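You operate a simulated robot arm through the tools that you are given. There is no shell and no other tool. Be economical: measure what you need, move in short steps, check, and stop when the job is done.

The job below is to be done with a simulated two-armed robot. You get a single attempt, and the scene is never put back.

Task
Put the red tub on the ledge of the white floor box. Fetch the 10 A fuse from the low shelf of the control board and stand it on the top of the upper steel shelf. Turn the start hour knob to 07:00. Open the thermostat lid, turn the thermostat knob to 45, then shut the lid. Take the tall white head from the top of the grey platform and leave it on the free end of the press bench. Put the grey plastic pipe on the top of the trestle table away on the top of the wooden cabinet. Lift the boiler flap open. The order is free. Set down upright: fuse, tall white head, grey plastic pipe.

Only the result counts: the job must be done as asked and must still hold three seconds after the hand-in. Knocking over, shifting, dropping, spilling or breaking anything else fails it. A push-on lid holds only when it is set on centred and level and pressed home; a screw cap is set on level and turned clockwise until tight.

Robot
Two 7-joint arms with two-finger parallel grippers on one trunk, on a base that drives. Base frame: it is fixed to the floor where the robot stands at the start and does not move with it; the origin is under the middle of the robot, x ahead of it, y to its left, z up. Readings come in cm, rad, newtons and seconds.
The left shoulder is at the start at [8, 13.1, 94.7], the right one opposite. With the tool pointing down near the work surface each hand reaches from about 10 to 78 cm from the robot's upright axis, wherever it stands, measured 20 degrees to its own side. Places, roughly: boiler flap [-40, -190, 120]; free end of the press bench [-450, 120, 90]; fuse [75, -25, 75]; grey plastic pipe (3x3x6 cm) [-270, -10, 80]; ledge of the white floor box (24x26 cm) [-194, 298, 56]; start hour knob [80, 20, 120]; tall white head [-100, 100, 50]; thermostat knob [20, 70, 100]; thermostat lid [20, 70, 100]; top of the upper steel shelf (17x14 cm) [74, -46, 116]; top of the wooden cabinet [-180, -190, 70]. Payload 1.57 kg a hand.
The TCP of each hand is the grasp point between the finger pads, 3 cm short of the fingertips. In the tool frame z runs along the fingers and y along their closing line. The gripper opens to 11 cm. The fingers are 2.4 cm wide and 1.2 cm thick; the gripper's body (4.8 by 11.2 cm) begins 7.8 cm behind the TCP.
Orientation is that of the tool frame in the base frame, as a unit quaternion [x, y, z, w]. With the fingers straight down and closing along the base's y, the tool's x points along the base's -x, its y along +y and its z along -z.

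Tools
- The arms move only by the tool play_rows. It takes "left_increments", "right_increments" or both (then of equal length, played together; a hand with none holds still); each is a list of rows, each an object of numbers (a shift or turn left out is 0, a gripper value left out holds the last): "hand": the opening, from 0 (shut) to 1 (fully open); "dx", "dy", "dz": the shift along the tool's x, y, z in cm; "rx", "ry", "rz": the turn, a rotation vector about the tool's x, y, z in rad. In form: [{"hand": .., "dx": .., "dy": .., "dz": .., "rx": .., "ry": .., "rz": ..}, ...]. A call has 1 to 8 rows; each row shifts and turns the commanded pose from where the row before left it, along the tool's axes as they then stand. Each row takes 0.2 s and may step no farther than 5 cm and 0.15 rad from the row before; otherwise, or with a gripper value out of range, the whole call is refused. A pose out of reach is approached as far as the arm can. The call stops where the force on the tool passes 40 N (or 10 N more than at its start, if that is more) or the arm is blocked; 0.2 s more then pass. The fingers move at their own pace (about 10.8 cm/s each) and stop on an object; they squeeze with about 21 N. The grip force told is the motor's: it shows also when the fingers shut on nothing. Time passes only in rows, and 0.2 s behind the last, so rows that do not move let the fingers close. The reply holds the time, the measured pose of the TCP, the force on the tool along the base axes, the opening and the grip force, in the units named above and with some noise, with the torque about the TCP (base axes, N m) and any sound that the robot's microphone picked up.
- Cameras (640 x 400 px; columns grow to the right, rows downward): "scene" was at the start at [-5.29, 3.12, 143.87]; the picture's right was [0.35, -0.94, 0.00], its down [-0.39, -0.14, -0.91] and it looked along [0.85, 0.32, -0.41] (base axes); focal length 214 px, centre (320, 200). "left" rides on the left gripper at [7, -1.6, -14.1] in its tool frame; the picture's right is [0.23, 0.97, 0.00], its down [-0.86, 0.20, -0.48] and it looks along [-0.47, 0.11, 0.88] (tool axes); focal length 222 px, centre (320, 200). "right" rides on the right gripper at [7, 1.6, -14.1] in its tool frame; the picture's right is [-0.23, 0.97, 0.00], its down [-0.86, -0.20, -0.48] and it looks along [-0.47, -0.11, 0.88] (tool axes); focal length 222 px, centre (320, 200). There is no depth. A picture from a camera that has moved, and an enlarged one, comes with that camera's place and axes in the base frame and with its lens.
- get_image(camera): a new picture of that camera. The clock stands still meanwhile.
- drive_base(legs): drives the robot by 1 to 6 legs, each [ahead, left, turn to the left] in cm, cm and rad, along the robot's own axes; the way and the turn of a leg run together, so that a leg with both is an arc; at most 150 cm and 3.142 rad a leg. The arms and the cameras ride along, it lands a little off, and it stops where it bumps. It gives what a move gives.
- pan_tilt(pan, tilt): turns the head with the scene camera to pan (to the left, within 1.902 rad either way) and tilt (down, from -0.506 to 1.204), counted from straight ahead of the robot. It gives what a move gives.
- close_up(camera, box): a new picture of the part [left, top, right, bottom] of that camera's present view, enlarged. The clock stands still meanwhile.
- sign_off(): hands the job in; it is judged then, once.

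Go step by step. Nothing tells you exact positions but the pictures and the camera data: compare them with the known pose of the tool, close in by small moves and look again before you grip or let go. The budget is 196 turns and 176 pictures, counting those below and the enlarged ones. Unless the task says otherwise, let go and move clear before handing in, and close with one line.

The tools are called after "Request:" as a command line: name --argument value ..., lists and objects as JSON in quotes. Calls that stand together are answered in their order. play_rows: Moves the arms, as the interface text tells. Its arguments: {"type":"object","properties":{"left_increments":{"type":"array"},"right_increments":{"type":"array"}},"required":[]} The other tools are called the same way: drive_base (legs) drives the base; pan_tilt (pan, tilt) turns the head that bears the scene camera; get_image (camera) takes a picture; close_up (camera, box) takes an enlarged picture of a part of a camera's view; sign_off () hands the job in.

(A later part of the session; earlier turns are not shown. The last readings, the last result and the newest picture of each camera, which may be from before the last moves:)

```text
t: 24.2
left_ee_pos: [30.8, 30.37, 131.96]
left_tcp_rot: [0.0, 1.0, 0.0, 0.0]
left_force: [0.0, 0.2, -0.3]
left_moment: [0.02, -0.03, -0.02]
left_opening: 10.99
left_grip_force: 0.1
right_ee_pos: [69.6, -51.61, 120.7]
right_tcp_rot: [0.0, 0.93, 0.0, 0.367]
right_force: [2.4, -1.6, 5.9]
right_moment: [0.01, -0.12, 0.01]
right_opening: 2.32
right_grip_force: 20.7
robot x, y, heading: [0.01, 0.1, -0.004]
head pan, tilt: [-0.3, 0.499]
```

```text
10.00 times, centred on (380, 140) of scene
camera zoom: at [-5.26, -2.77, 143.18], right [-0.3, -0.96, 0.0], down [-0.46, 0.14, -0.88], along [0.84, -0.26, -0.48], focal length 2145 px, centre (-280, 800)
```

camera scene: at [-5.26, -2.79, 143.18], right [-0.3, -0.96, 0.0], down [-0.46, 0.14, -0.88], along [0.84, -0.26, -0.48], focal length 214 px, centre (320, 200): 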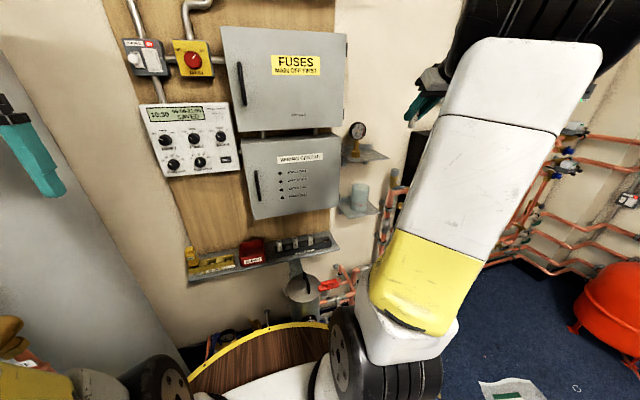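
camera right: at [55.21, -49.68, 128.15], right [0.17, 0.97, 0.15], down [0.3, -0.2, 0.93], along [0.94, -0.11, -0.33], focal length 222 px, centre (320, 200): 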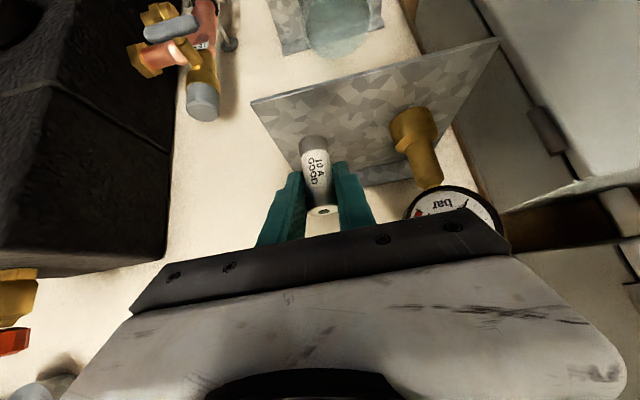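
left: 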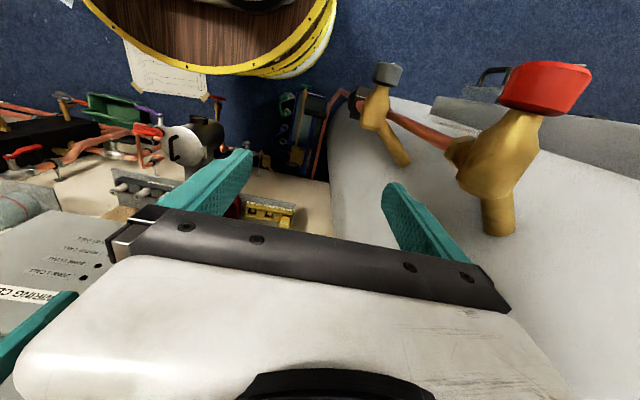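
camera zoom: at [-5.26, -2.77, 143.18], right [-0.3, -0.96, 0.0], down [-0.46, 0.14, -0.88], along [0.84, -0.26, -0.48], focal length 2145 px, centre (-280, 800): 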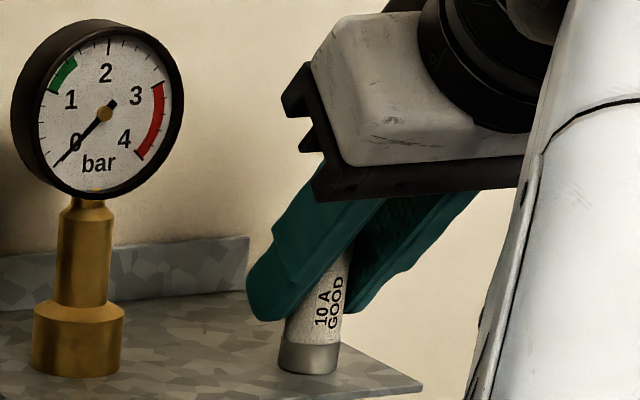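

Contact at 6 N. Open and withdraw along the fingers.

Request:
play_rows --right_increments '[{"hand": 0.28}, {"hand": 0.4}, {}, {"dz": -2}, {"dz": -4}, {"dz": -5}, {"dz": -5}]'

Request:
close_up --camera "scene" --box '[350, 110, 410, 160]'

```text
t: 25.8
left_ee_pos: [30.82, 30.44, 132.05]
left_tcp_rot: [0.0, 1.0, -0.001, 0.0]
left_force: [0.4, 0.7, 0.5]
left_moment: [0.02, 0.03, -0.01]
left_opening: 11.02
left_grip_force: 0.1
right_ee_pos: [58.66, -51.42, 132.19]
right_tcp_rot: [-0.001, 0.931, 0.002, 0.365]
right_force: [-0.1, 0.1, -1.5]
right_moment: [0.01, -0.02, 0.0]
right_opening: 4.41
right_grip_force: 0.2
robot x, y, heading: [0.04, -0.12, -0.004]
head pan, tilt: [-0.3, 0.499]
```

```text
8.00 times, centred on (380, 135) of scene
camera zoom: at [-5.22, -2.8, 143.18], right [-0.3, -0.96, 0.0], down [-0.46, 0.14, -0.88], along [0.84, -0.26, -0.48], focal length 1716 px, centre (-160, 720)
```

zoom: 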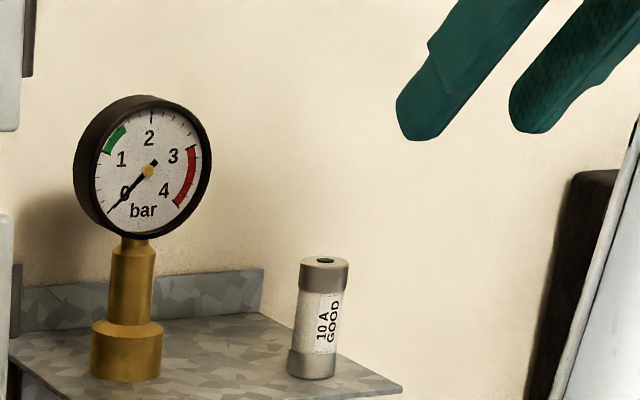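

The fuse stands on the upper shelf. Next, the start hour knob with the left hand: retract the right arm and turn the left hand to point forward.

Request:
play_rows --left_increments '[{"ry": -0.143, "hand": 0.6}, {"ry": -0.143}, {"ry": -0.143}, {"ry": -0.143}, {"ry": -0.143}, {"ry": -0.143}, {"ry": -0.143}, {"ry": -0.143}]' --right_increments '[{"dz": -4}, {"dx": 3.66, "dz": -3.41}, {"dx": 3.66, "dz": -3.41}, {"dx": 3.66, "dz": -3.41}, {}, {}, {}, {}]'

Request:
play_rows --left_increments '[{"ry": -0.143}, {"ry": -0.143}, {"ry": -0.141}, {"dx": 5}, {"dx": 5}, {"dx": 4}, {"dz": 5, "dy": -2}, {"dz": 5, "dy": -3}]'

Request:
get_image --camera "left"

Request:
pan_tilt --pan 0.3 --tilt 0.35

Request:
get_image --camera "scene"

```text
t: 27.6
left_ee_pos: [30.81, 30.38, 132.05]
left_tcp_rot: [0.0, 0.841, 0.0, 0.542]
left_force: [1.0, 0.2, 0.0]
left_moment: [0.01, 0.01, 0.02]
left_opening: 6.6
left_grip_force: 0.1
right_ee_pos: [41.47, -51.95, 134.72]
right_tcp_rot: [0.0, 0.93, 0.0, 0.366]
right_force: [0.7, -0.1, -0.3]
right_moment: [0.04, 0.01, 0.01]
right_opening: 4.4
right_grip_force: 0.1
robot x, y, heading: [-0.05, 0.07, 0.004]
head pan, tilt: [-0.3, 0.499]
```

```text
refused: row 7 steps farther than a row can; nothing moved
```

```text
133 pictures are left
camera left: at [15.0, 28.81, 131.46], right [-0.09, 0.97, -0.21], down [-0.08, 0.2, 0.98], along [0.99, 0.11, 0.06], focal length 222 px, centre (320, 200)
```

left: 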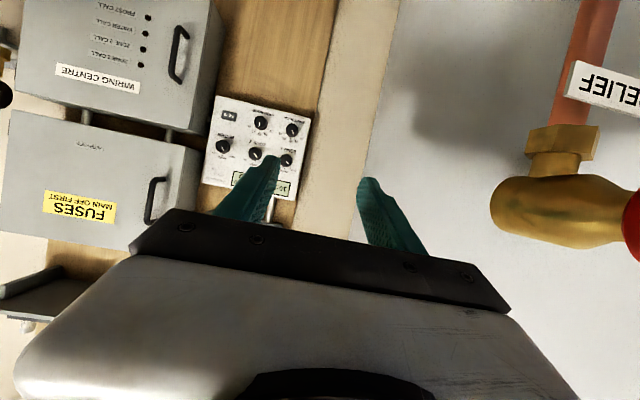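

```text
t: 28.6
left_ee_pos: [30.77, 30.42, 131.82]
left_tcp_rot: [-0.001, 0.841, 0.0, 0.541]
left_force: [-0.2, -0.3, -0.2]
left_moment: [-0.01, 0.0, -0.02]
left_opening: 6.59
left_grip_force: 0.0
right_ee_pos: [41.25, -51.95, 134.6]
right_tcp_rot: [-0.001, 0.931, 0.0, 0.365]
right_force: [1.2, 0.7, 0.7]
right_moment: [-0.01, -0.01, 0.02]
right_opening: 4.37
right_grip_force: 0.1
robot x, y, heading: [-0.06, -0.2, 0.001]
head pan, tilt: [0.3, 0.351]
```

```text
132 pictures are left
camera scene: at [-5.07, 2.65, 144.55], right [0.29, -0.96, 0.0], down [-0.33, -0.1, -0.94], along [0.9, 0.28, -0.34], focal length 214 px, centre (320, 200)
```

scene: 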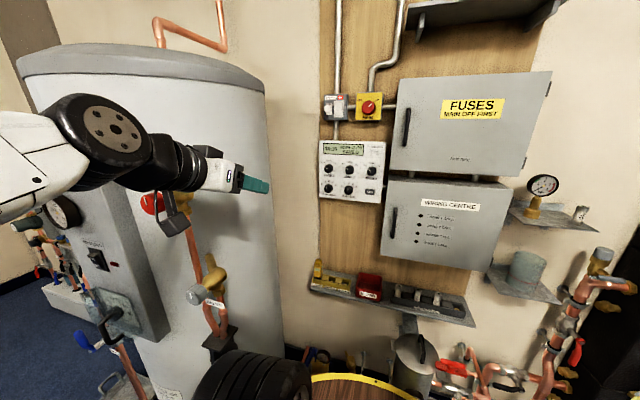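

The knob triangulates to about [74.6, 24.4, 118.8]. Finish levelling the left hand and approach.

Request:
play_rows --left_increments '[{"ry": -0.143}, {"ry": -0.143}, {"ry": -0.141}, {"dx": 4, "dy": -3}, {"dx": 4, "dy": -3}, {"dx": 4}, {"dx": 1.2, "dz": 4}, {"dz": 4}]'

Request:
play_rows --left_increments '[{"dz": 4}, {"dz": 4}, {"dz": 4}, {"dz": 4}]'

Request:
get_image --camera "left"

Request:
get_image --camera "scene"

```text
t: 30.4
left_ee_pos: [37.52, 33.09, 132.08]
left_tcp_rot: [0.0, 0.707, 0.0, 0.707]
left_force: [-0.4, -0.5, -0.5]
left_moment: [-0.01, 0.04, 0.02]
left_opening: 6.6
left_grip_force: 0.1
left hand out of reach, approached as far as the arm can: row 3, 4, 5, 6, 7
right_ee_pos: [41.32, -51.88, 134.75]
right_tcp_rot: [0.0, 0.93, 0.0, 0.367]
right_force: [0.5, -0.7, -0.4]
right_moment: [0.01, -0.02, 0.02]
right_opening: 4.41
right_grip_force: 0.0
robot x, y, heading: [-0.13, 0.24, -0.0]
head pan, tilt: [0.3, 0.351]
```

```text
t: 31.4
left_ee_pos: [53.58, 33.12, 131.98]
left_tcp_rot: [0.0, 0.707, 0.0, 0.707]
left_force: [-0.4, -0.8, -0.3]
left_moment: [0.01, -0.02, -0.02]
left_opening: 6.6
left_grip_force: 0.1
right_ee_pos: [41.35, -51.89, 134.65]
right_tcp_rot: [0.0, 0.93, 0.0, 0.367]
right_force: [-0.2, 0.1, 0.5]
right_moment: [-0.01, -0.02, -0.01]
right_opening: 4.4
right_grip_force: 0.1
robot x, y, heading: [-0.02, -0.1, 0.001]
head pan, tilt: [0.3, 0.351]
```

```text
131 pictures are left
camera left: at [39.48, 31.45, 125.01], right [0.0, 0.97, -0.23], down [-0.48, 0.2, 0.85], along [0.88, 0.11, 0.47], focal length 222 px, centre (320, 200)
```

left: 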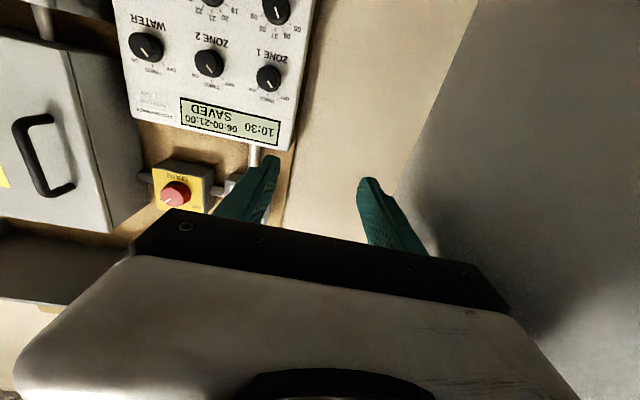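

```text
130 pictures are left
camera scene: at [-5.12, 2.67, 144.55], right [0.3, -0.96, 0.0], down [-0.33, -0.1, -0.94], along [0.9, 0.28, -0.34], focal length 214 px, centre (320, 200)
```

scene: 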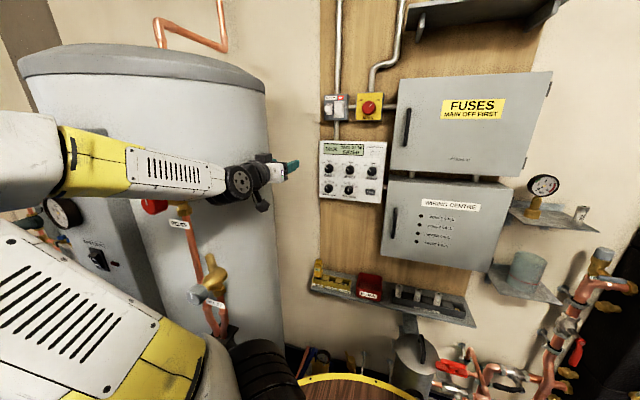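

Request:
play_rows --left_increments '[{"dy": -4.5}, {"dy": -4.2}, {"dx": 4.5}, {"dx": 4.5}, {"dx": 4.2}, {}]'

Request:
get_image --camera "left"

Request:
get_image --camera "scene"

```text
t: 32.8
left_ee_pos: [56.8, 25.71, 121.01]
left_tcp_rot: [-0.001, 0.707, 0.001, 0.707]
left_force: [-0.8, 0.1, -0.1]
left_moment: [0.02, 0.02, -0.02]
left_opening: 6.6
left_grip_force: 0.0
left hand out of reach, approached as far as the arm can: row 4, 5
right_ee_pos: [41.36, -51.97, 134.62]
right_tcp_rot: [0.0, 0.931, 0.0, 0.366]
right_force: [-1.1, 0.0, -0.1]
right_moment: [0.0, 0.0, -0.03]
right_opening: 4.41
right_grip_force: 0.1
robot x, y, heading: [0.19, 0.35, 0.0]
head pan, tilt: [0.3, 0.351]
```

```text
129 pictures are left
camera left: at [42.6, 24.17, 113.95], right [0.0, 0.97, -0.23], down [-0.48, 0.2, 0.86], along [0.88, 0.11, 0.47], focal length 222 px, centre (320, 200)
```

left: 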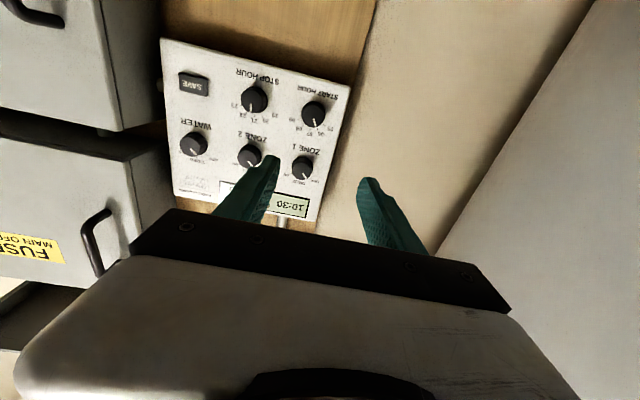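

```text
128 pictures are left
camera scene: at [-5.06, 2.66, 144.55], right [0.3, -0.96, 0.0], down [-0.33, -0.1, -0.94], along [0.9, 0.28, -0.34], focal length 214 px, centre (320, 200)
```

scene: 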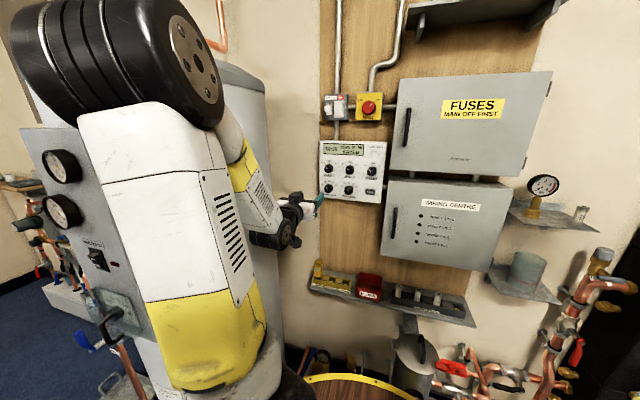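

Request:
play_rows --left_increments '[{}, {}]'

Request:
close_up --camera "left" --box '[240, 60, 400, 160]'

```text
t: 33.4
left_ee_pos: [56.75, 25.81, 120.91]
left_tcp_rot: [0.0, 0.708, 0.0, 0.706]
left_force: [-0.4, 0.9, 0.0]
left_moment: [0.0, -0.04, 0.0]
left_opening: 6.59
left_grip_force: 0.1
right_ee_pos: [41.32, -52.04, 134.64]
right_tcp_rot: [0.0, 0.931, 0.0, 0.366]
right_force: [-0.3, 0.5, -0.6]
right_moment: [-0.01, 0.0, 0.01]
right_opening: 4.4
right_grip_force: 0.2
robot x, y, heading: [0.12, -0.01, -0.002]
head pan, tilt: [0.3, 0.351]
```

```text
4.00 times, centred on (320, 110) of left
camera zoom: at [42.6, 24.17, 113.98], right [0.0, 0.97, -0.23], down [-0.48, 0.2, 0.86], along [0.88, 0.11, 0.47], focal length 888 px, centre (320, 560)
```

zoom: 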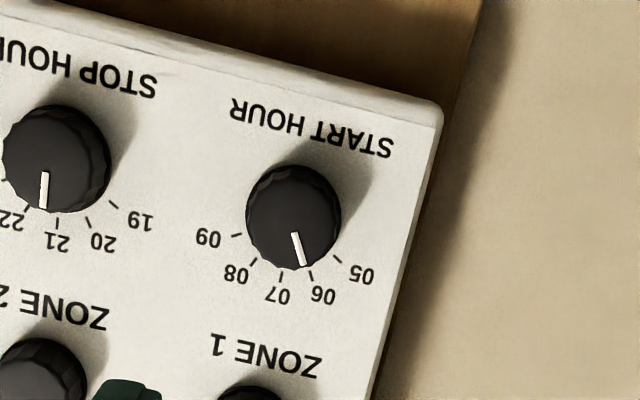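

Request:
play_rows --left_increments '[{"dz": 4, "dy": -0.8, "dx": 1}, {"dz": 4, "dy": -0.8, "dx": 1.7}, {}]'

Request:
get_image --camera "left"

Request:
close_up --camera "scene" --box '[270, 130, 400, 220]'

```text
t: 34.2
left_ee_pos: [64.95, 24.04, 117.87]
left_tcp_rot: [0.0, 0.707, 0.0, 0.707]
left_force: [0.9, -0.1, -0.1]
left_moment: [0.01, -0.03, 0.03]
left_opening: 6.61
left_grip_force: 0.1
right_ee_pos: [41.25, -51.94, 134.61]
right_tcp_rot: [0.001, 0.931, 0.0, 0.366]
right_force: [-0.5, -0.5, -0.5]
right_moment: [0.0, -0.04, -0.01]
right_opening: 4.42
right_grip_force: 0.1
robot x, y, heading: [-0.07, 0.05, 0.004]
head pan, tilt: [0.3, 0.351]
```

```text
126 pictures are left
camera left: at [50.74, 22.46, 111.04], right [0.0, 0.97, -0.23], down [-0.48, 0.2, 0.86], along [0.88, 0.11, 0.47], focal length 222 px, centre (320, 200)
```

left: 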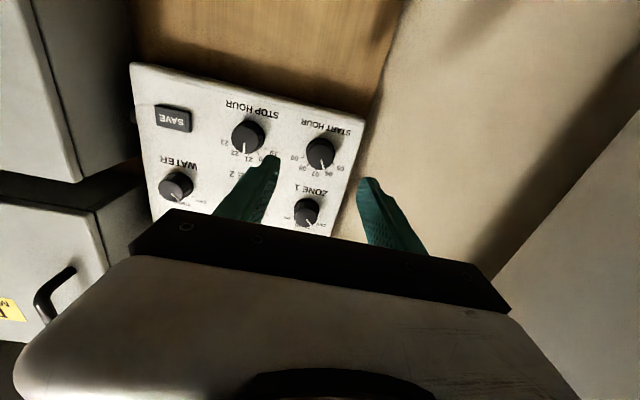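

```text
4.44 times, centred on (335, 175) of scene
camera zoom: at [-5.06, 2.66, 144.55], right [0.3, -0.96, 0.0], down [-0.33, -0.1, -0.94], along [0.9, 0.28, -0.34], focal length 953 px, centre (253, 311)
```

zoom: 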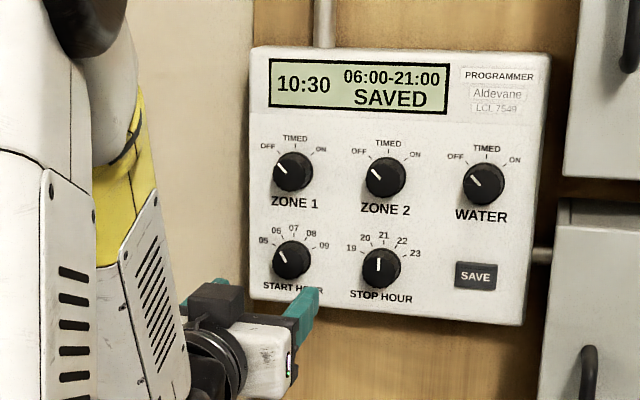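

Request:
play_rows --left_increments '[{"dz": 4, "dy": 0.25, "dx": -0.5}, {"dz": 3}, {}]'

Request:
close_up --camera "left" --box '[220, 100, 420, 225]'

Request:
close_up --camera "scene" --box '[270, 130, 400, 220]'

```text
t: 35.0
left_ee_pos: [72.23, 24.27, 118.58]
left_tcp_rot: [0.0, 0.707, 0.0, 0.707]
left_force: [0.1, -0.7, 0.0]
left_moment: [0.02, -0.02, -0.01]
left_opening: 6.59
left_grip_force: 0.0
right_ee_pos: [41.34, -51.89, 134.65]
right_tcp_rot: [0.0, 0.93, 0.001, 0.367]
right_force: [0.3, 0.4, -0.1]
right_moment: [0.0, 0.01, -0.01]
right_opening: 4.37
right_grip_force: 0.0
robot x, y, heading: [-0.09, -0.44, -0.0]
head pan, tilt: [0.3, 0.351]
```

```text
3.20 times, centred on (320, 162) of left
camera zoom: at [57.96, 22.76, 111.68], right [0.0, 0.97, -0.23], down [-0.48, 0.2, 0.86], along [0.88, 0.11, 0.47], focal length 711 px, centre (320, 320)
```

zoom: 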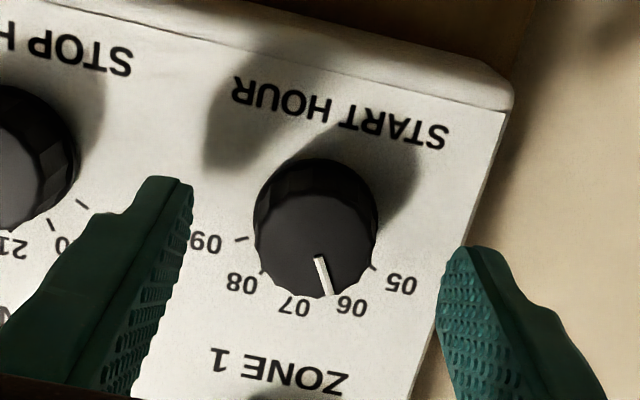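

```text
4.44 times, centred on (335, 175) of scene
camera zoom: at [-5.06, 2.66, 144.55], right [0.3, -0.96, 0.0], down [-0.33, -0.1, -0.94], along [0.9, 0.28, -0.34], focal length 953 px, centre (253, 311)
```

zoom: 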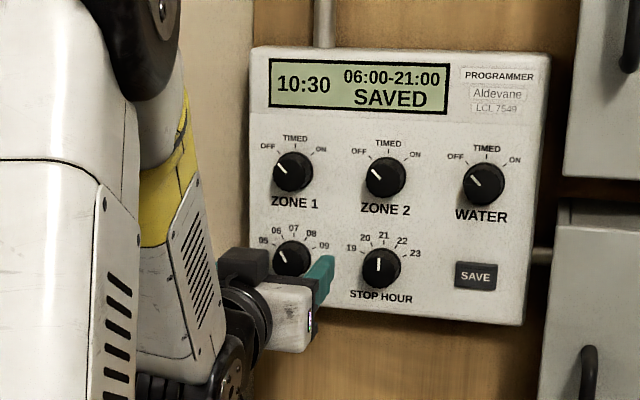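

Request:
play_rows --left_increments '[{"dz": 1}, {"dz": 0.7}, {"dz": 0.7}, {}]'

Request:
close_up --camera "left" --box '[220, 100, 420, 225]'

```text
t: 35.8
left_ee_pos: [73.96, 24.2, 118.52]
left_tcp_rot: [0.0, 0.707, 0.0, 0.707]
left_force: [-25.9, -1.8, 5.3]
left_moment: [0.17, -0.16, 0.51]
left_opening: 6.56
left_grip_force: 0.1
right_ee_pos: [41.14, -51.92, 134.6]
right_tcp_rot: [-0.001, 0.93, 0.001, 0.367]
right_force: [-0.1, -0.4, 0.0]
right_moment: [-0.01, -0.02, 0.03]
right_opening: 4.41
right_grip_force: 0.0
robot x, y, heading: [0.11, 0.13, -0.002]
head pan, tilt: [0.3, 0.351]
stopped in row 4 (left hand): the force on the tool passed its limit at 47 N (the readings are from after the stop); the commanded pose is now the measured one
```

```text
3.20 times, centred on (320, 162) of left
camera zoom: at [59.74, 22.74, 111.56], right [0.0, 0.97, -0.23], down [-0.48, 0.2, 0.86], along [0.88, 0.11, 0.47], focal length 711 px, centre (320, 320)
```

zoom: 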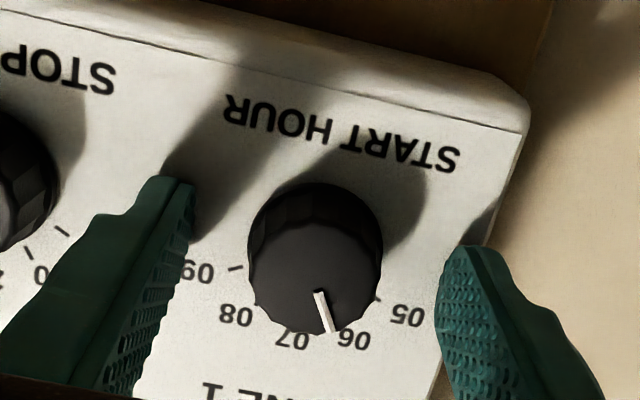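

Tips touched the panel; back off half a centimetre, then close on the knob.

Request:
play_rows --left_increments '[{"dz": -0.6}, {"hand": 0.4}, {"hand": 0.15}, {}, {}]'

Request:
close_up --camera "left" --box '[220, 100, 420, 225]'

```text
t: 37.0
left_ee_pos: [73.62, 24.15, 118.26]
left_tcp_rot: [0.001, 0.709, 0.0, 0.706]
left_force: [5.3, -4.5, -2.4]
left_moment: [-0.03, 0.01, -0.26]
left_opening: 3.37
left_grip_force: 41.5
right_ee_pos: [41.23, -51.92, 134.64]
right_tcp_rot: [0.0, 0.931, 0.0, 0.366]
right_force: [0.3, -0.5, 0.1]
right_moment: [0.03, -0.02, 0.0]
right_opening: 4.41
right_grip_force: 0.1
robot x, y, heading: [-0.01, -0.1, 0.002]
head pan, tilt: [0.3, 0.351]
```

```text
3.20 times, centred on (320, 162) of left
camera zoom: at [59.4, 22.65, 111.41], right [0.0, 0.97, -0.23], down [-0.48, 0.2, 0.86], along [0.88, 0.11, 0.46], focal length 711 px, centre (320, 320)
```

zoom: 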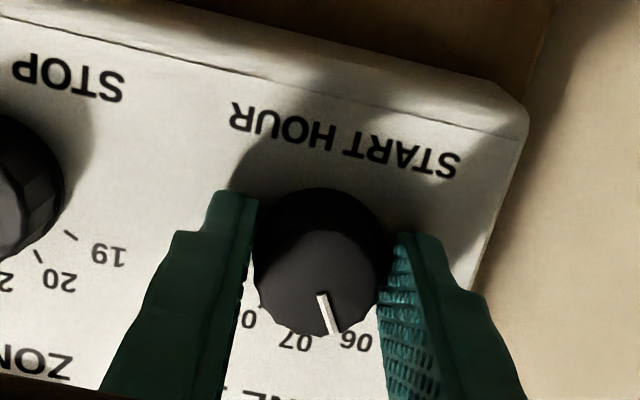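

Request:
play_rows --left_increments '[{"rz": 0.13}, {"rz": 0.13}, {"rz": 0.13}, {"rz": 0.13}, {}]'

Request:
close_up --camera "left" --box '[220, 100, 420, 225]'

Request:
close_up --camera "scene" --box '[310, 130, 390, 210]'

```text
t: 38.2
left_ee_pos: [73.64, 24.46, 118.35]
left_tcp_rot: [0.183, 0.684, 0.182, 0.682]
left_force: [3.6, -6.7, -2.9]
left_moment: [0.02, 0.65, 0.27]
left_opening: 3.38
left_grip_force: 41.9
right_ee_pos: [41.34, -52.03, 134.62]
right_tcp_rot: [-0.001, 0.931, 0.0, 0.365]
right_force: [0.3, 0.5, 0.0]
right_moment: [-0.02, 0.01, -0.02]
right_opening: 4.4
right_grip_force: 0.0
robot x, y, heading: [-0.06, 0.07, -0.001]
head pan, tilt: [0.3, 0.351]
```

```text
3.20 times, centred on (320, 162) of left
camera zoom: at [59.4, 26.41, 111.55], right [0.0, 0.96, 0.29], down [-0.48, -0.25, 0.84], along [0.88, -0.14, 0.46], focal length 711 px, centre (320, 320)
```

zoom: 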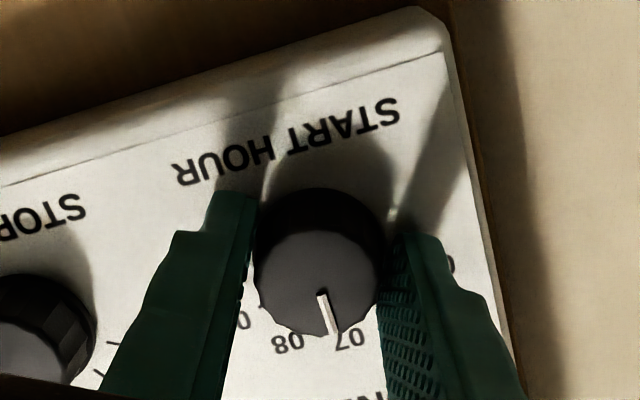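

```text
5.00 times, centred on (350, 170) of scene
camera zoom: at [-5.07, 2.62, 144.55], right [0.3, -0.96, 0.0], down [-0.33, -0.1, -0.94], along [0.9, 0.28, -0.34], focal length 1072 px, centre (170, 350)
```

zoom: 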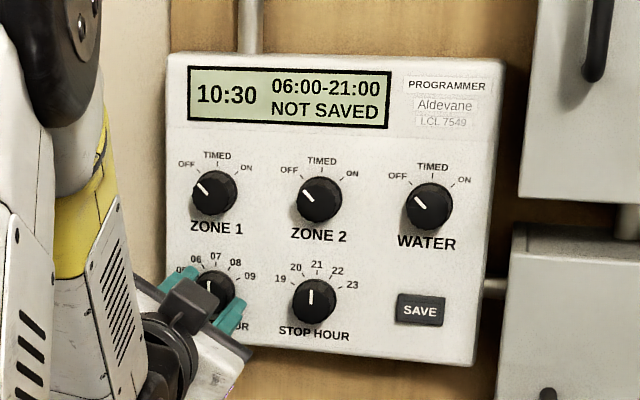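

The pointer stands at 07. Release and back straight off, then inspect.

Request:
play_rows --left_increments '[{"hand": 0.5}, {}, {"dz": -3}, {"dz": -5}, {"dz": -5}, {"rz": -0.15}, {"rz": -0.15}, {"rz": -0.15}]'

Request:
close_up --camera "scene" --box '[310, 130, 390, 210]'

Request:
pan_tilt --pan 0.9 --tilt 0.5

Request:
get_image --camera "scene"

```text
t: 40.0
left_ee_pos: [60.54, 24.32, 118.42]
left_tcp_rot: [0.024, 0.708, 0.024, 0.706]
left_force: [-0.7, 0.5, 0.5]
left_moment: [-0.01, 0.01, -0.06]
left_opening: 5.49
left_grip_force: 0.0
right_ee_pos: [41.35, -51.95, 134.65]
right_tcp_rot: [0.0, 0.931, 0.0, 0.365]
right_force: [-0.8, 0.4, -0.1]
right_moment: [0.0, -0.01, 0.01]
right_opening: 4.41
right_grip_force: 0.0
robot x, y, heading: [-0.54, -0.09, -0.004]
head pan, tilt: [0.3, 0.351]
```

```text
5.00 times, centred on (350, 170) of scene
camera zoom: at [-5.1, 2.65, 144.55], right [0.3, -0.96, 0.0], down [-0.33, -0.1, -0.94], along [0.9, 0.28, -0.34], focal length 1072 px, centre (170, 350)
```

zoom: 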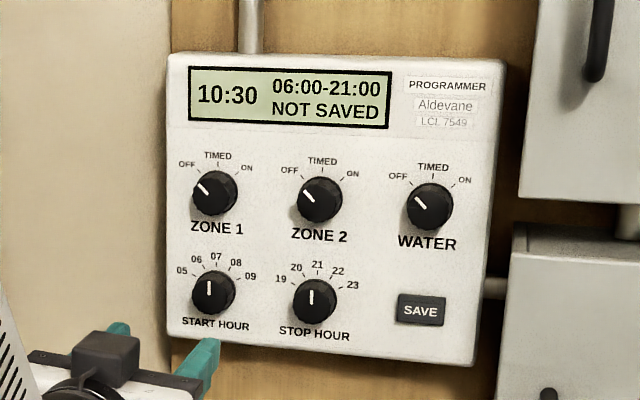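

```text
t: 41.0
left_ee_pos: [60.66, 24.22, 118.41]
left_tcp_rot: [0.026, 0.708, 0.024, 0.706]
left_force: [-0.1, -0.6, 0.5]
left_moment: [0.02, 0.02, -0.01]
left_opening: 5.52
left_grip_force: 0.0
right_ee_pos: [41.32, -51.78, 134.67]
right_tcp_rot: [0.0, 0.931, 0.001, 0.366]
right_force: [-0.3, -0.3, -0.1]
right_moment: [-0.01, -0.01, 0.03]
right_opening: 4.43
right_grip_force: 0.1
robot x, y, heading: [0.34, 0.23, -0.003]
head pan, tilt: [0.901, 0.499]
```

```text
117 pictures are left
camera scene: at [-8.34, 7.03, 143.18], right [0.78, -0.62, 0.0], down [-0.3, -0.37, -0.88], along [0.55, 0.69, -0.48], focal length 214 px, centre (320, 200)
```

scene: 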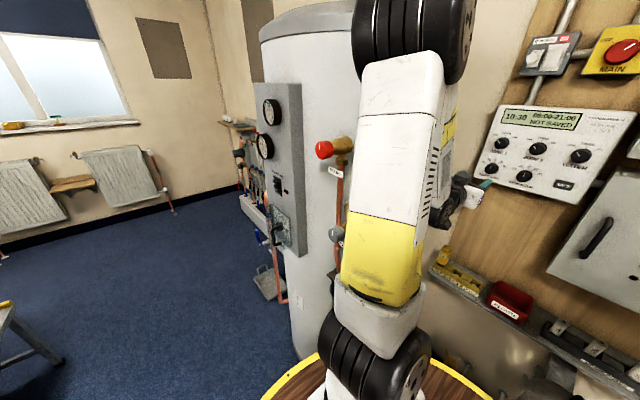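

Knob stands at 07. Now the thermostat: it's on the panel at the tank's side. I'll look closer.

Request:
close_up --camera "scene" --box '[230, 60, 350, 270]'

```text
1.90 times, centred on (290, 165) of scene
camera zoom: at [-8.34, 7.03, 143.18], right [0.78, -0.62, 0.0], down [-0.3, -0.37, -0.88], along [0.55, 0.69, -0.48], focal length 408 px, centre (377, 267)
```

zoom: 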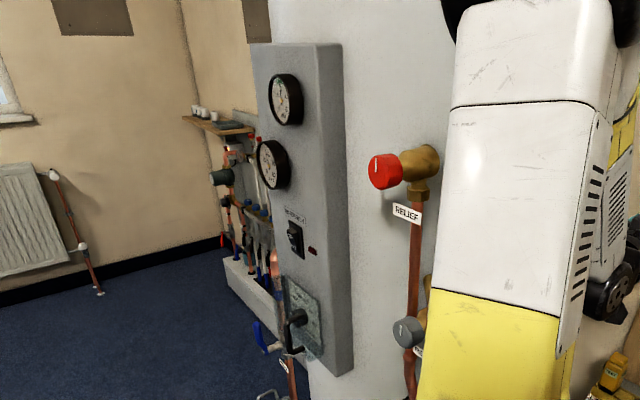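

Retract the left hand some, then back up and shift left to face the thermostat panel.

Request:
play_rows --left_increments '[{"dz": -5}, {"dz": -5}, {"dz": -5}, {}]'

Request:
drive_base --legs '[[-45, 0, 0]]'

Request:
pan_tilt --pan 0.6 --tilt 0.35

Request:
get_image --camera "scene"

```text
t: 42.0
left_ee_pos: [54.17, 28.7, 122.86]
left_tcp_rot: [0.025, 0.708, 0.025, 0.705]
left_force: [0.5, -0.1, 0.9]
left_moment: [-0.04, 0.0, -0.04]
left_opening: 5.49
left_grip_force: 0.0
left hand out of reach, approached as far as the arm can: row 1, 2, 3
right_ee_pos: [41.34, -51.9, 134.66]
right_tcp_rot: [0.001, 0.931, 0.0, 0.366]
right_force: [0.1, -0.3, 0.6]
right_moment: [0.03, -0.04, 0.01]
right_opening: 4.41
right_grip_force: 0.0
robot x, y, heading: [0.06, 0.18, 0.001]
head pan, tilt: [0.901, 0.499]
```

```text
t: 44.7
left_ee_pos: [8.65, 28.6, 122.73]
left_tcp_rot: [0.027, 0.708, 0.023, 0.705]
left_force: [0.5, -0.1, 0.1]
left_moment: [0.01, 0.03, 0.01]
left_opening: 5.51
left_grip_force: 0.1
right_ee_pos: [-4.32, -52.0, 134.58]
right_tcp_rot: [0.002, 0.931, -0.001, 0.365]
right_force: [-0.1, -0.6, 0.3]
right_moment: [0.02, -0.01, 0.03]
right_opening: 4.38
right_grip_force: 0.1
robot x, y, heading: [-45.45, 0.13, -0.003]
head pan, tilt: [0.901, 0.499]
```

```text
t: 45.5
left_ee_pos: [8.77, 28.47, 122.83]
left_tcp_rot: [0.026, 0.708, 0.023, 0.706]
left_force: [0.1, -0.2, 0.7]
left_moment: [-0.01, -0.04, 0.01]
left_opening: 5.49
left_grip_force: 0.0
right_ee_pos: [-4.43, -52.06, 134.65]
right_tcp_rot: [0.003, 0.931, -0.001, 0.365]
right_force: [0.8, 0.2, -0.5]
right_moment: [0.02, 0.02, -0.04]
right_opening: 4.43
right_grip_force: 0.0
robot x, y, heading: [-45.37, 0.1, -0.003]
head pan, tilt: [0.6, 0.351]
```

```text
115 pictures are left
camera scene: at [-51.82, 5.26, 144.55], right [0.56, -0.83, 0.0], down [-0.28, -0.19, -0.94], along [0.78, 0.53, -0.34], focal length 214 px, centre (320, 200)
```

scene: 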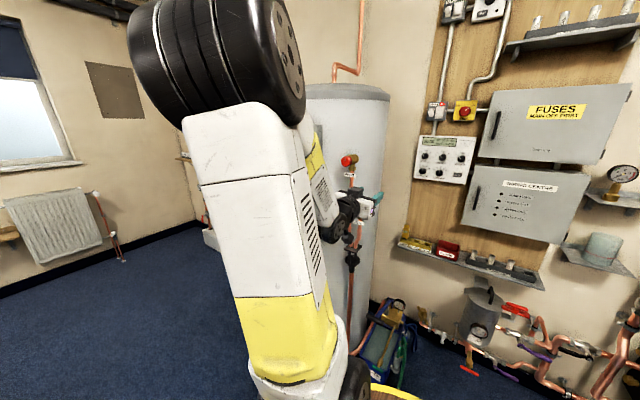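

Request:
drive_base --legs '[[0, 45, 0]]'

Request:
pan_tilt --pan 0.25 --tilt 0.45

Request:
get_image --camera "scene"

Request:
get_image --camera "left"

```text
t: 48.2
left_ee_pos: [8.9, 73.45, 122.95]
left_tcp_rot: [0.026, 0.708, 0.024, 0.705]
left_force: [-0.9, 0.1, 0.4]
left_moment: [-0.01, 0.02, -0.01]
left_opening: 5.48
left_grip_force: 0.2
right_ee_pos: [-4.1, -7.14, 134.63]
right_tcp_rot: [0.001, 0.931, -0.001, 0.365]
right_force: [0.4, -0.5, 0.6]
right_moment: [0.0, 0.01, -0.02]
right_opening: 4.39
right_grip_force: 0.1
robot x, y, heading: [-45.45, 44.83, -0.003]
head pan, tilt: [0.6, 0.351]
```

```text
t: 49.1
left_ee_pos: [8.87, 73.44, 122.91]
left_tcp_rot: [0.026, 0.708, 0.023, 0.706]
left_force: [0.5, 0.3, 0.8]
left_moment: [-0.01, 0.02, -0.03]
left_opening: 5.51
left_grip_force: 0.1
right_ee_pos: [-4.36, -7.18, 134.54]
right_tcp_rot: [0.001, 0.931, 0.0, 0.366]
right_force: [0.6, 0.6, -0.1]
right_moment: [0.02, 0.01, -0.01]
right_opening: 4.42
right_grip_force: 0.0
robot x, y, heading: [-45.58, 44.84, -0.003]
head pan, tilt: [0.25, 0.45]
```

```text
114 pictures are left
camera scene: at [-50.49, 47.04, 143.63], right [0.25, -0.97, 0.0], down [-0.42, -0.11, -0.9], along [0.87, 0.22, -0.44], focal length 214 px, centre (320, 200)
```

scene: 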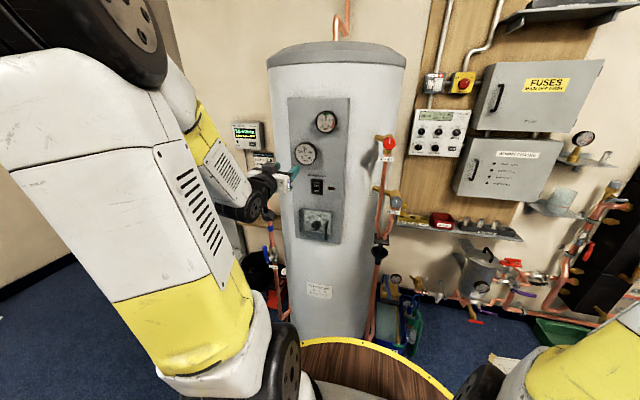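

```text
113 pictures are left
camera left: at [-5.37, 72.35, 115.88], right [0.0, 0.99, -0.16], down [-0.48, 0.14, 0.87], along [0.88, 0.07, 0.47], focal length 222 px, centre (320, 200)
```

left: 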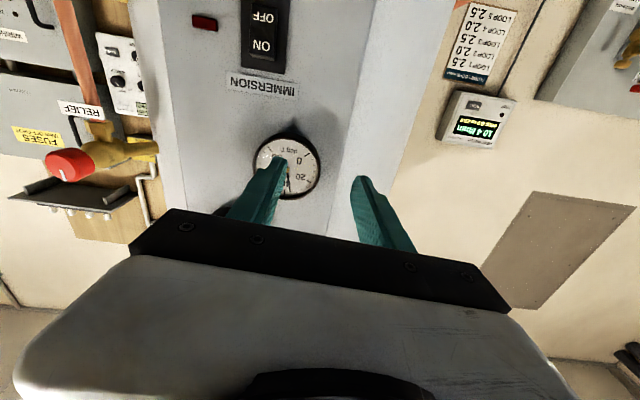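

Request:
close_up --camera "scene" --box '[280, 170, 360, 250]'

```text
5.00 times, centred on (320, 210) of scene
camera zoom: at [-50.49, 47.04, 143.63], right [0.25, -0.97, 0.0], down [-0.42, -0.11, -0.9], along [0.87, 0.22, -0.44], focal length 1072 px, centre (320, 150)
```

zoom: 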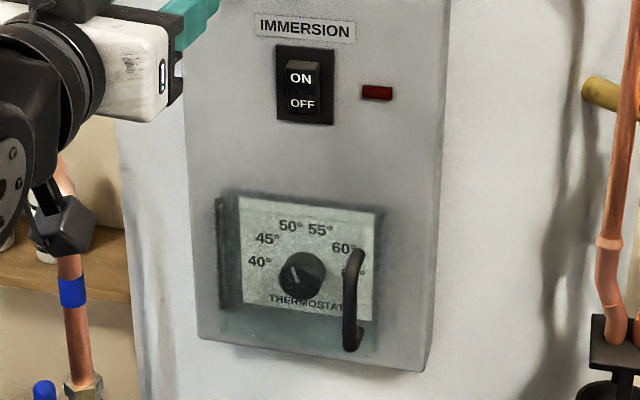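

The thermostat has a clear lid hinged on its left with a handle at the right (~[15, 61.5, 97]). I need room to back up; look behind-left at the platform.

Request:
pan_tilt --pan 1.9 --tilt 0.6

Request:
get_image --camera "scene"

```text
t: 50.8
left_ee_pos: [8.83, 73.48, 122.79]
left_tcp_rot: [0.025, 0.708, 0.023, 0.706]
left_force: [0.1, 0.0, -0.4]
left_moment: [-0.02, 0.0, -0.03]
left_opening: 5.51
left_grip_force: 0.1
right_ee_pos: [-4.17, -7.17, 134.62]
right_tcp_rot: [0.001, 0.931, -0.001, 0.366]
right_force: [-0.2, 1.0, 0.8]
right_moment: [0.02, -0.02, 0.02]
right_opening: 4.4
right_grip_force: 0.1
robot x, y, heading: [-45.52, 44.74, -0.003]
head pan, tilt: [1.901, 0.6]
```

```text
111 pictures are left
camera scene: at [-62.24, 53.15, 142.28], right [0.95, 0.32, 0.0], down [0.18, -0.54, -0.83], along [-0.27, 0.78, -0.56], focal length 214 px, centre (320, 200)
```

scene: 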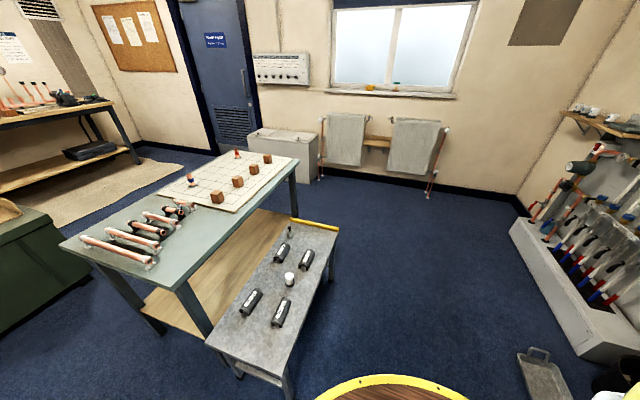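

Grey platform spans x −118..−84, y 74..151; there's free room behind me. I move back and right, then lower the left hand toward the handle.

Request:
drive_base --legs '[[-12, -14, 0]]'

Request:
play_rows --left_increments '[{"rz": -0.07, "dx": 4}, {"dx": 5}, {"dx": 5}, {"dx": 5}, {"dx": 5}, {}]'

Request:
pan_tilt --pan 0.35 --tilt 0.45

Request:
get_image --camera "scene"

Request:
get_image --camera "left"

```text
t: 52.3
left_ee_pos: [-3.18, 59.94, 122.98]
left_tcp_rot: [0.025, 0.708, 0.024, 0.705]
left_force: [0.3, 0.1, 0.5]
left_moment: [-0.02, -0.01, 0.01]
left_opening: 5.49
left_grip_force: 0.1
right_ee_pos: [-16.09, -20.67, 134.57]
right_tcp_rot: [0.0, 0.931, -0.001, 0.366]
right_force: [-0.4, -0.2, 0.9]
right_moment: [-0.02, 0.0, -0.01]
right_opening: 4.38
right_grip_force: 0.1
robot x, y, heading: [-57.5, 31.27, 0.003]
head pan, tilt: [1.901, 0.6]
```

```text
t: 53.7
left_ee_pos: [-0.53, 62.21, 99.68]
left_tcp_rot: [0.001, 0.708, 0.0, 0.706]
left_force: [0.0, -0.3, 0.1]
left_moment: [0.0, -0.02, -0.01]
left_opening: 5.52
left_grip_force: 0.1
left hand out of reach, approached as far as the arm can: row 1, 2, 3
right_ee_pos: [-16.19, -20.61, 134.66]
right_tcp_rot: [0.0, 0.931, 0.0, 0.366]
right_force: [-0.8, 0.9, -0.1]
right_moment: [-0.01, 0.01, 0.0]
right_opening: 4.41
right_grip_force: 0.0
robot x, y, heading: [-57.56, 31.11, 0.002]
head pan, tilt: [1.901, 0.6]
```

```text
t: 55.3
left_ee_pos: [-0.52, 62.26, 99.64]
left_tcp_rot: [0.001, 0.708, 0.0, 0.706]
left_force: [-0.1, 0.1, 0.2]
left_moment: [0.02, -0.02, 0.0]
left_opening: 5.49
left_grip_force: 0.0
right_ee_pos: [-16.29, -20.57, 134.54]
right_tcp_rot: [0.0, 0.931, 0.0, 0.365]
right_force: [-0.8, 0.2, -0.4]
right_moment: [0.0, -0.01, 0.04]
right_opening: 4.37
right_grip_force: 0.2
robot x, y, heading: [-57.23, 31.44, 0.002]
head pan, tilt: [0.351, 0.45]
```

```text
110 pictures are left
camera scene: at [-62.78, 34.44, 143.63], right [0.34, -0.94, 0.0], down [-0.41, -0.15, -0.9], along [0.85, 0.31, -0.44], focal length 214 px, centre (320, 200)
```

scene: 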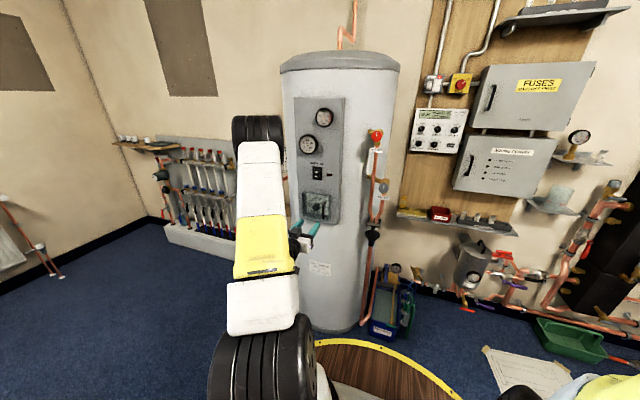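

```text
109 pictures are left
camera left: at [-14.79, 60.65, 92.74], right [0.0, 0.97, -0.23], down [-0.48, 0.2, 0.86], along [0.88, 0.11, 0.46], focal length 222 px, centre (320, 200)
```

left: 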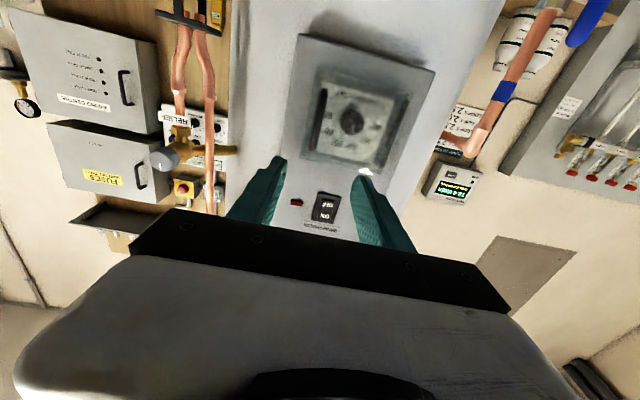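

Request:
close_up --camera "left" --box '[270, 20, 450, 190]'

Request:
close_up --camera "scene" --box '[280, 160, 360, 250]'

```text
2.35 times, centred on (360, 105) of left
camera zoom: at [-14.79, 60.65, 92.74], right [0.0, 0.97, -0.23], down [-0.48, 0.2, 0.86], along [0.88, 0.11, 0.46], focal length 523 px, centre (226, 424)
```

zoom: 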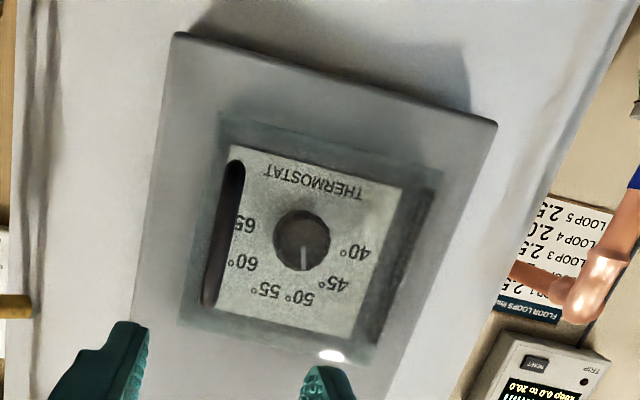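

```text
4.44 times, centred on (320, 205) of scene
camera zoom: at [-62.78, 34.44, 143.63], right [0.34, -0.94, 0.0], down [-0.41, -0.15, -0.9], along [0.85, 0.31, -0.44], focal length 953 px, centre (320, 178)
```

zoom: 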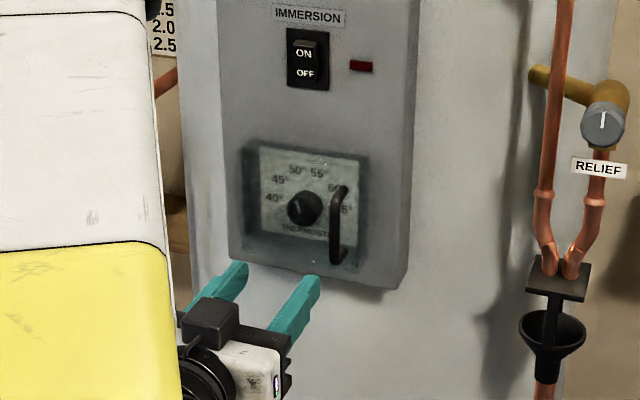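

Handle at about [17.2, 61.5, 97.2]; approach.

Request:
play_rows --left_increments '[{"dy": -0.75, "dx": 2.2, "dz": 3}, {"dz": 4}, {"dz": 4}, {"hand": 0.35, "dz": 1.5}, {}]'

Request:
get_image --camera "left"

Request:
close_up --camera "scene" --box '[280, 160, 360, 250]'

```text
t: 56.5
left_ee_pos: [11.79, 61.12, 97.57]
left_tcp_rot: [0.0, 0.709, 0.0, 0.706]
left_force: [0.8, -0.8, 0.5]
left_moment: [0.02, 0.01, 0.02]
left_opening: 3.83
left_grip_force: 0.1
right_ee_pos: [-16.23, -20.77, 134.57]
right_tcp_rot: [-0.001, 0.931, 0.0, 0.366]
right_force: [0.1, 0.0, -0.4]
right_moment: [0.0, -0.02, 0.03]
right_opening: 4.39
right_grip_force: 0.0
robot x, y, heading: [-57.64, 31.49, -0.001]
head pan, tilt: [0.351, 0.45]
```

```text
106 pictures are left
camera left: at [-2.41, 59.53, 90.71], right [0.0, 0.97, -0.23], down [-0.48, 0.2, 0.86], along [0.88, 0.11, 0.46], focal length 222 px, centre (320, 200)
```

left: 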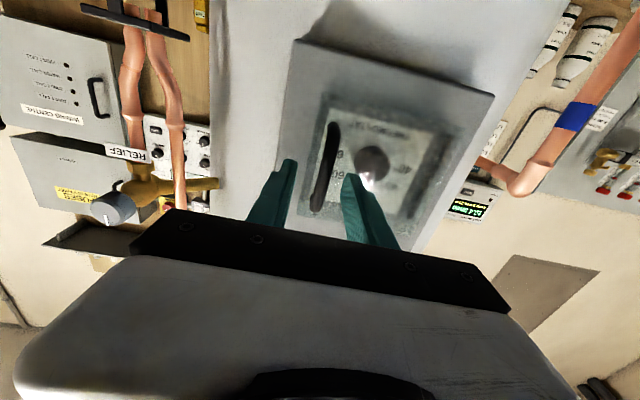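

```text
4.44 times, centred on (320, 205) of scene
camera zoom: at [-62.78, 34.43, 143.63], right [0.34, -0.94, 0.0], down [-0.41, -0.15, -0.9], along [0.85, 0.31, -0.44], focal length 953 px, centre (320, 178)
```

zoom: 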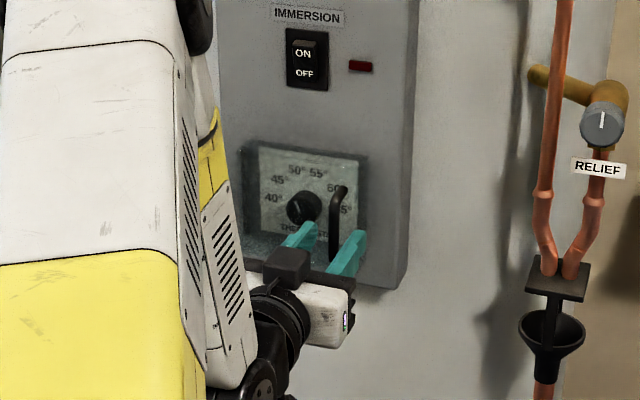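

Request:
play_rows --left_increments '[{"dy": 0.45, "dz": 1.5}, {"dz": 1.7}, {"hand": 0.2}, {"hand": 0.02}, {}, {}]'

Request:
close_up --camera "left" --box '[230, 90, 450, 228]'

```text
t: 57.6
left_ee_pos: [14.57, 61.78, 97.52]
left_tcp_rot: [-0.001, 0.709, 0.001, 0.705]
left_force: [-21.0, -4.7, 5.2]
left_moment: [-0.11, -0.37, 0.24]
left_opening: 1.83
left_grip_force: 9.2
right_ee_pos: [-16.28, -20.61, 134.54]
right_tcp_rot: [-0.002, 0.93, 0.001, 0.367]
right_force: [0.7, -0.3, 0.7]
right_moment: [0.0, 0.02, 0.02]
right_opening: 4.4
right_grip_force: 0.0
robot x, y, heading: [-57.59, 31.09, 0.004]
head pan, tilt: [0.351, 0.45]
stopped in row 5 (left hand): the force on the tool passed its limit at 42 N (the readings are from after the stop); the commanded pose is now the measured one
```

```text
2.90 times, centred on (340, 159) of left
camera zoom: at [0.36, 60.11, 90.58], right [0.0, 0.97, -0.23], down [-0.47, 0.2, 0.86], along [0.88, 0.11, 0.46], focal length 644 px, centre (262, 319)
```

zoom: 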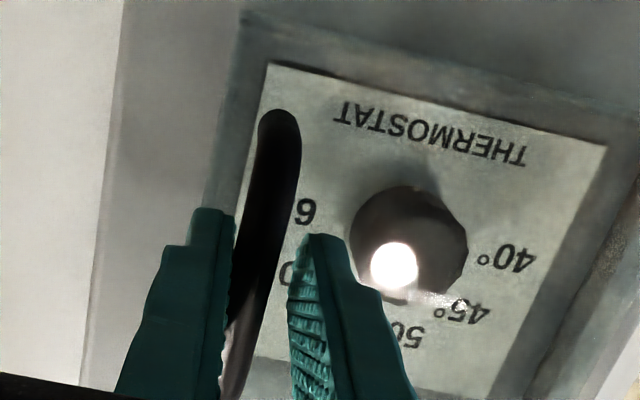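

Tips touch the lid; back off slightly and finish closing.

Request:
play_rows --left_increments '[{"dz": -0.6}, {"hand": 0}, {}, {}]'

Request:
close_up --camera "left" --box '[230, 90, 450, 228]'

```text
t: 58.6
left_ee_pos: [14.11, 61.6, 97.42]
left_tcp_rot: [-0.001, 0.709, 0.0, 0.705]
left_force: [-4.0, -10.3, 4.1]
left_moment: [0.01, -0.34, -0.23]
left_opening: 1.05
left_grip_force: 28.2
right_ee_pos: [-16.09, -20.5, 134.6]
right_tcp_rot: [0.0, 0.931, 0.0, 0.366]
right_force: [0.1, 0.2, 0.0]
right_moment: [-0.04, 0.01, 0.0]
right_opening: 4.43
right_grip_force: 0.1
robot x, y, heading: [-57.51, 31.49, 0.002]
head pan, tilt: [0.351, 0.45]
```

```text
2.90 times, centred on (340, 159) of left
camera zoom: at [-0.06, 59.95, 90.48], right [0.0, 0.97, -0.23], down [-0.47, 0.2, 0.86], along [0.88, 0.11, 0.46], focal length 644 px, centre (262, 319)
```

zoom: 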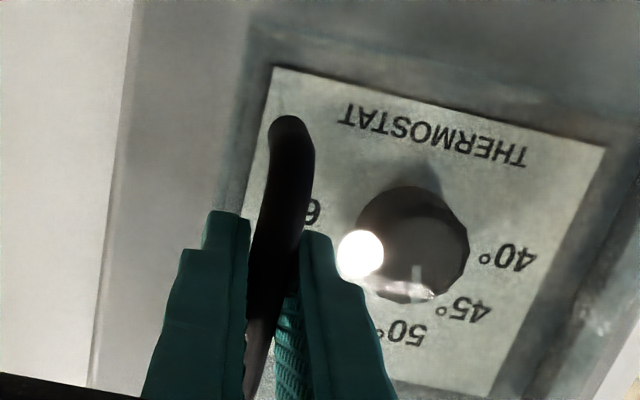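

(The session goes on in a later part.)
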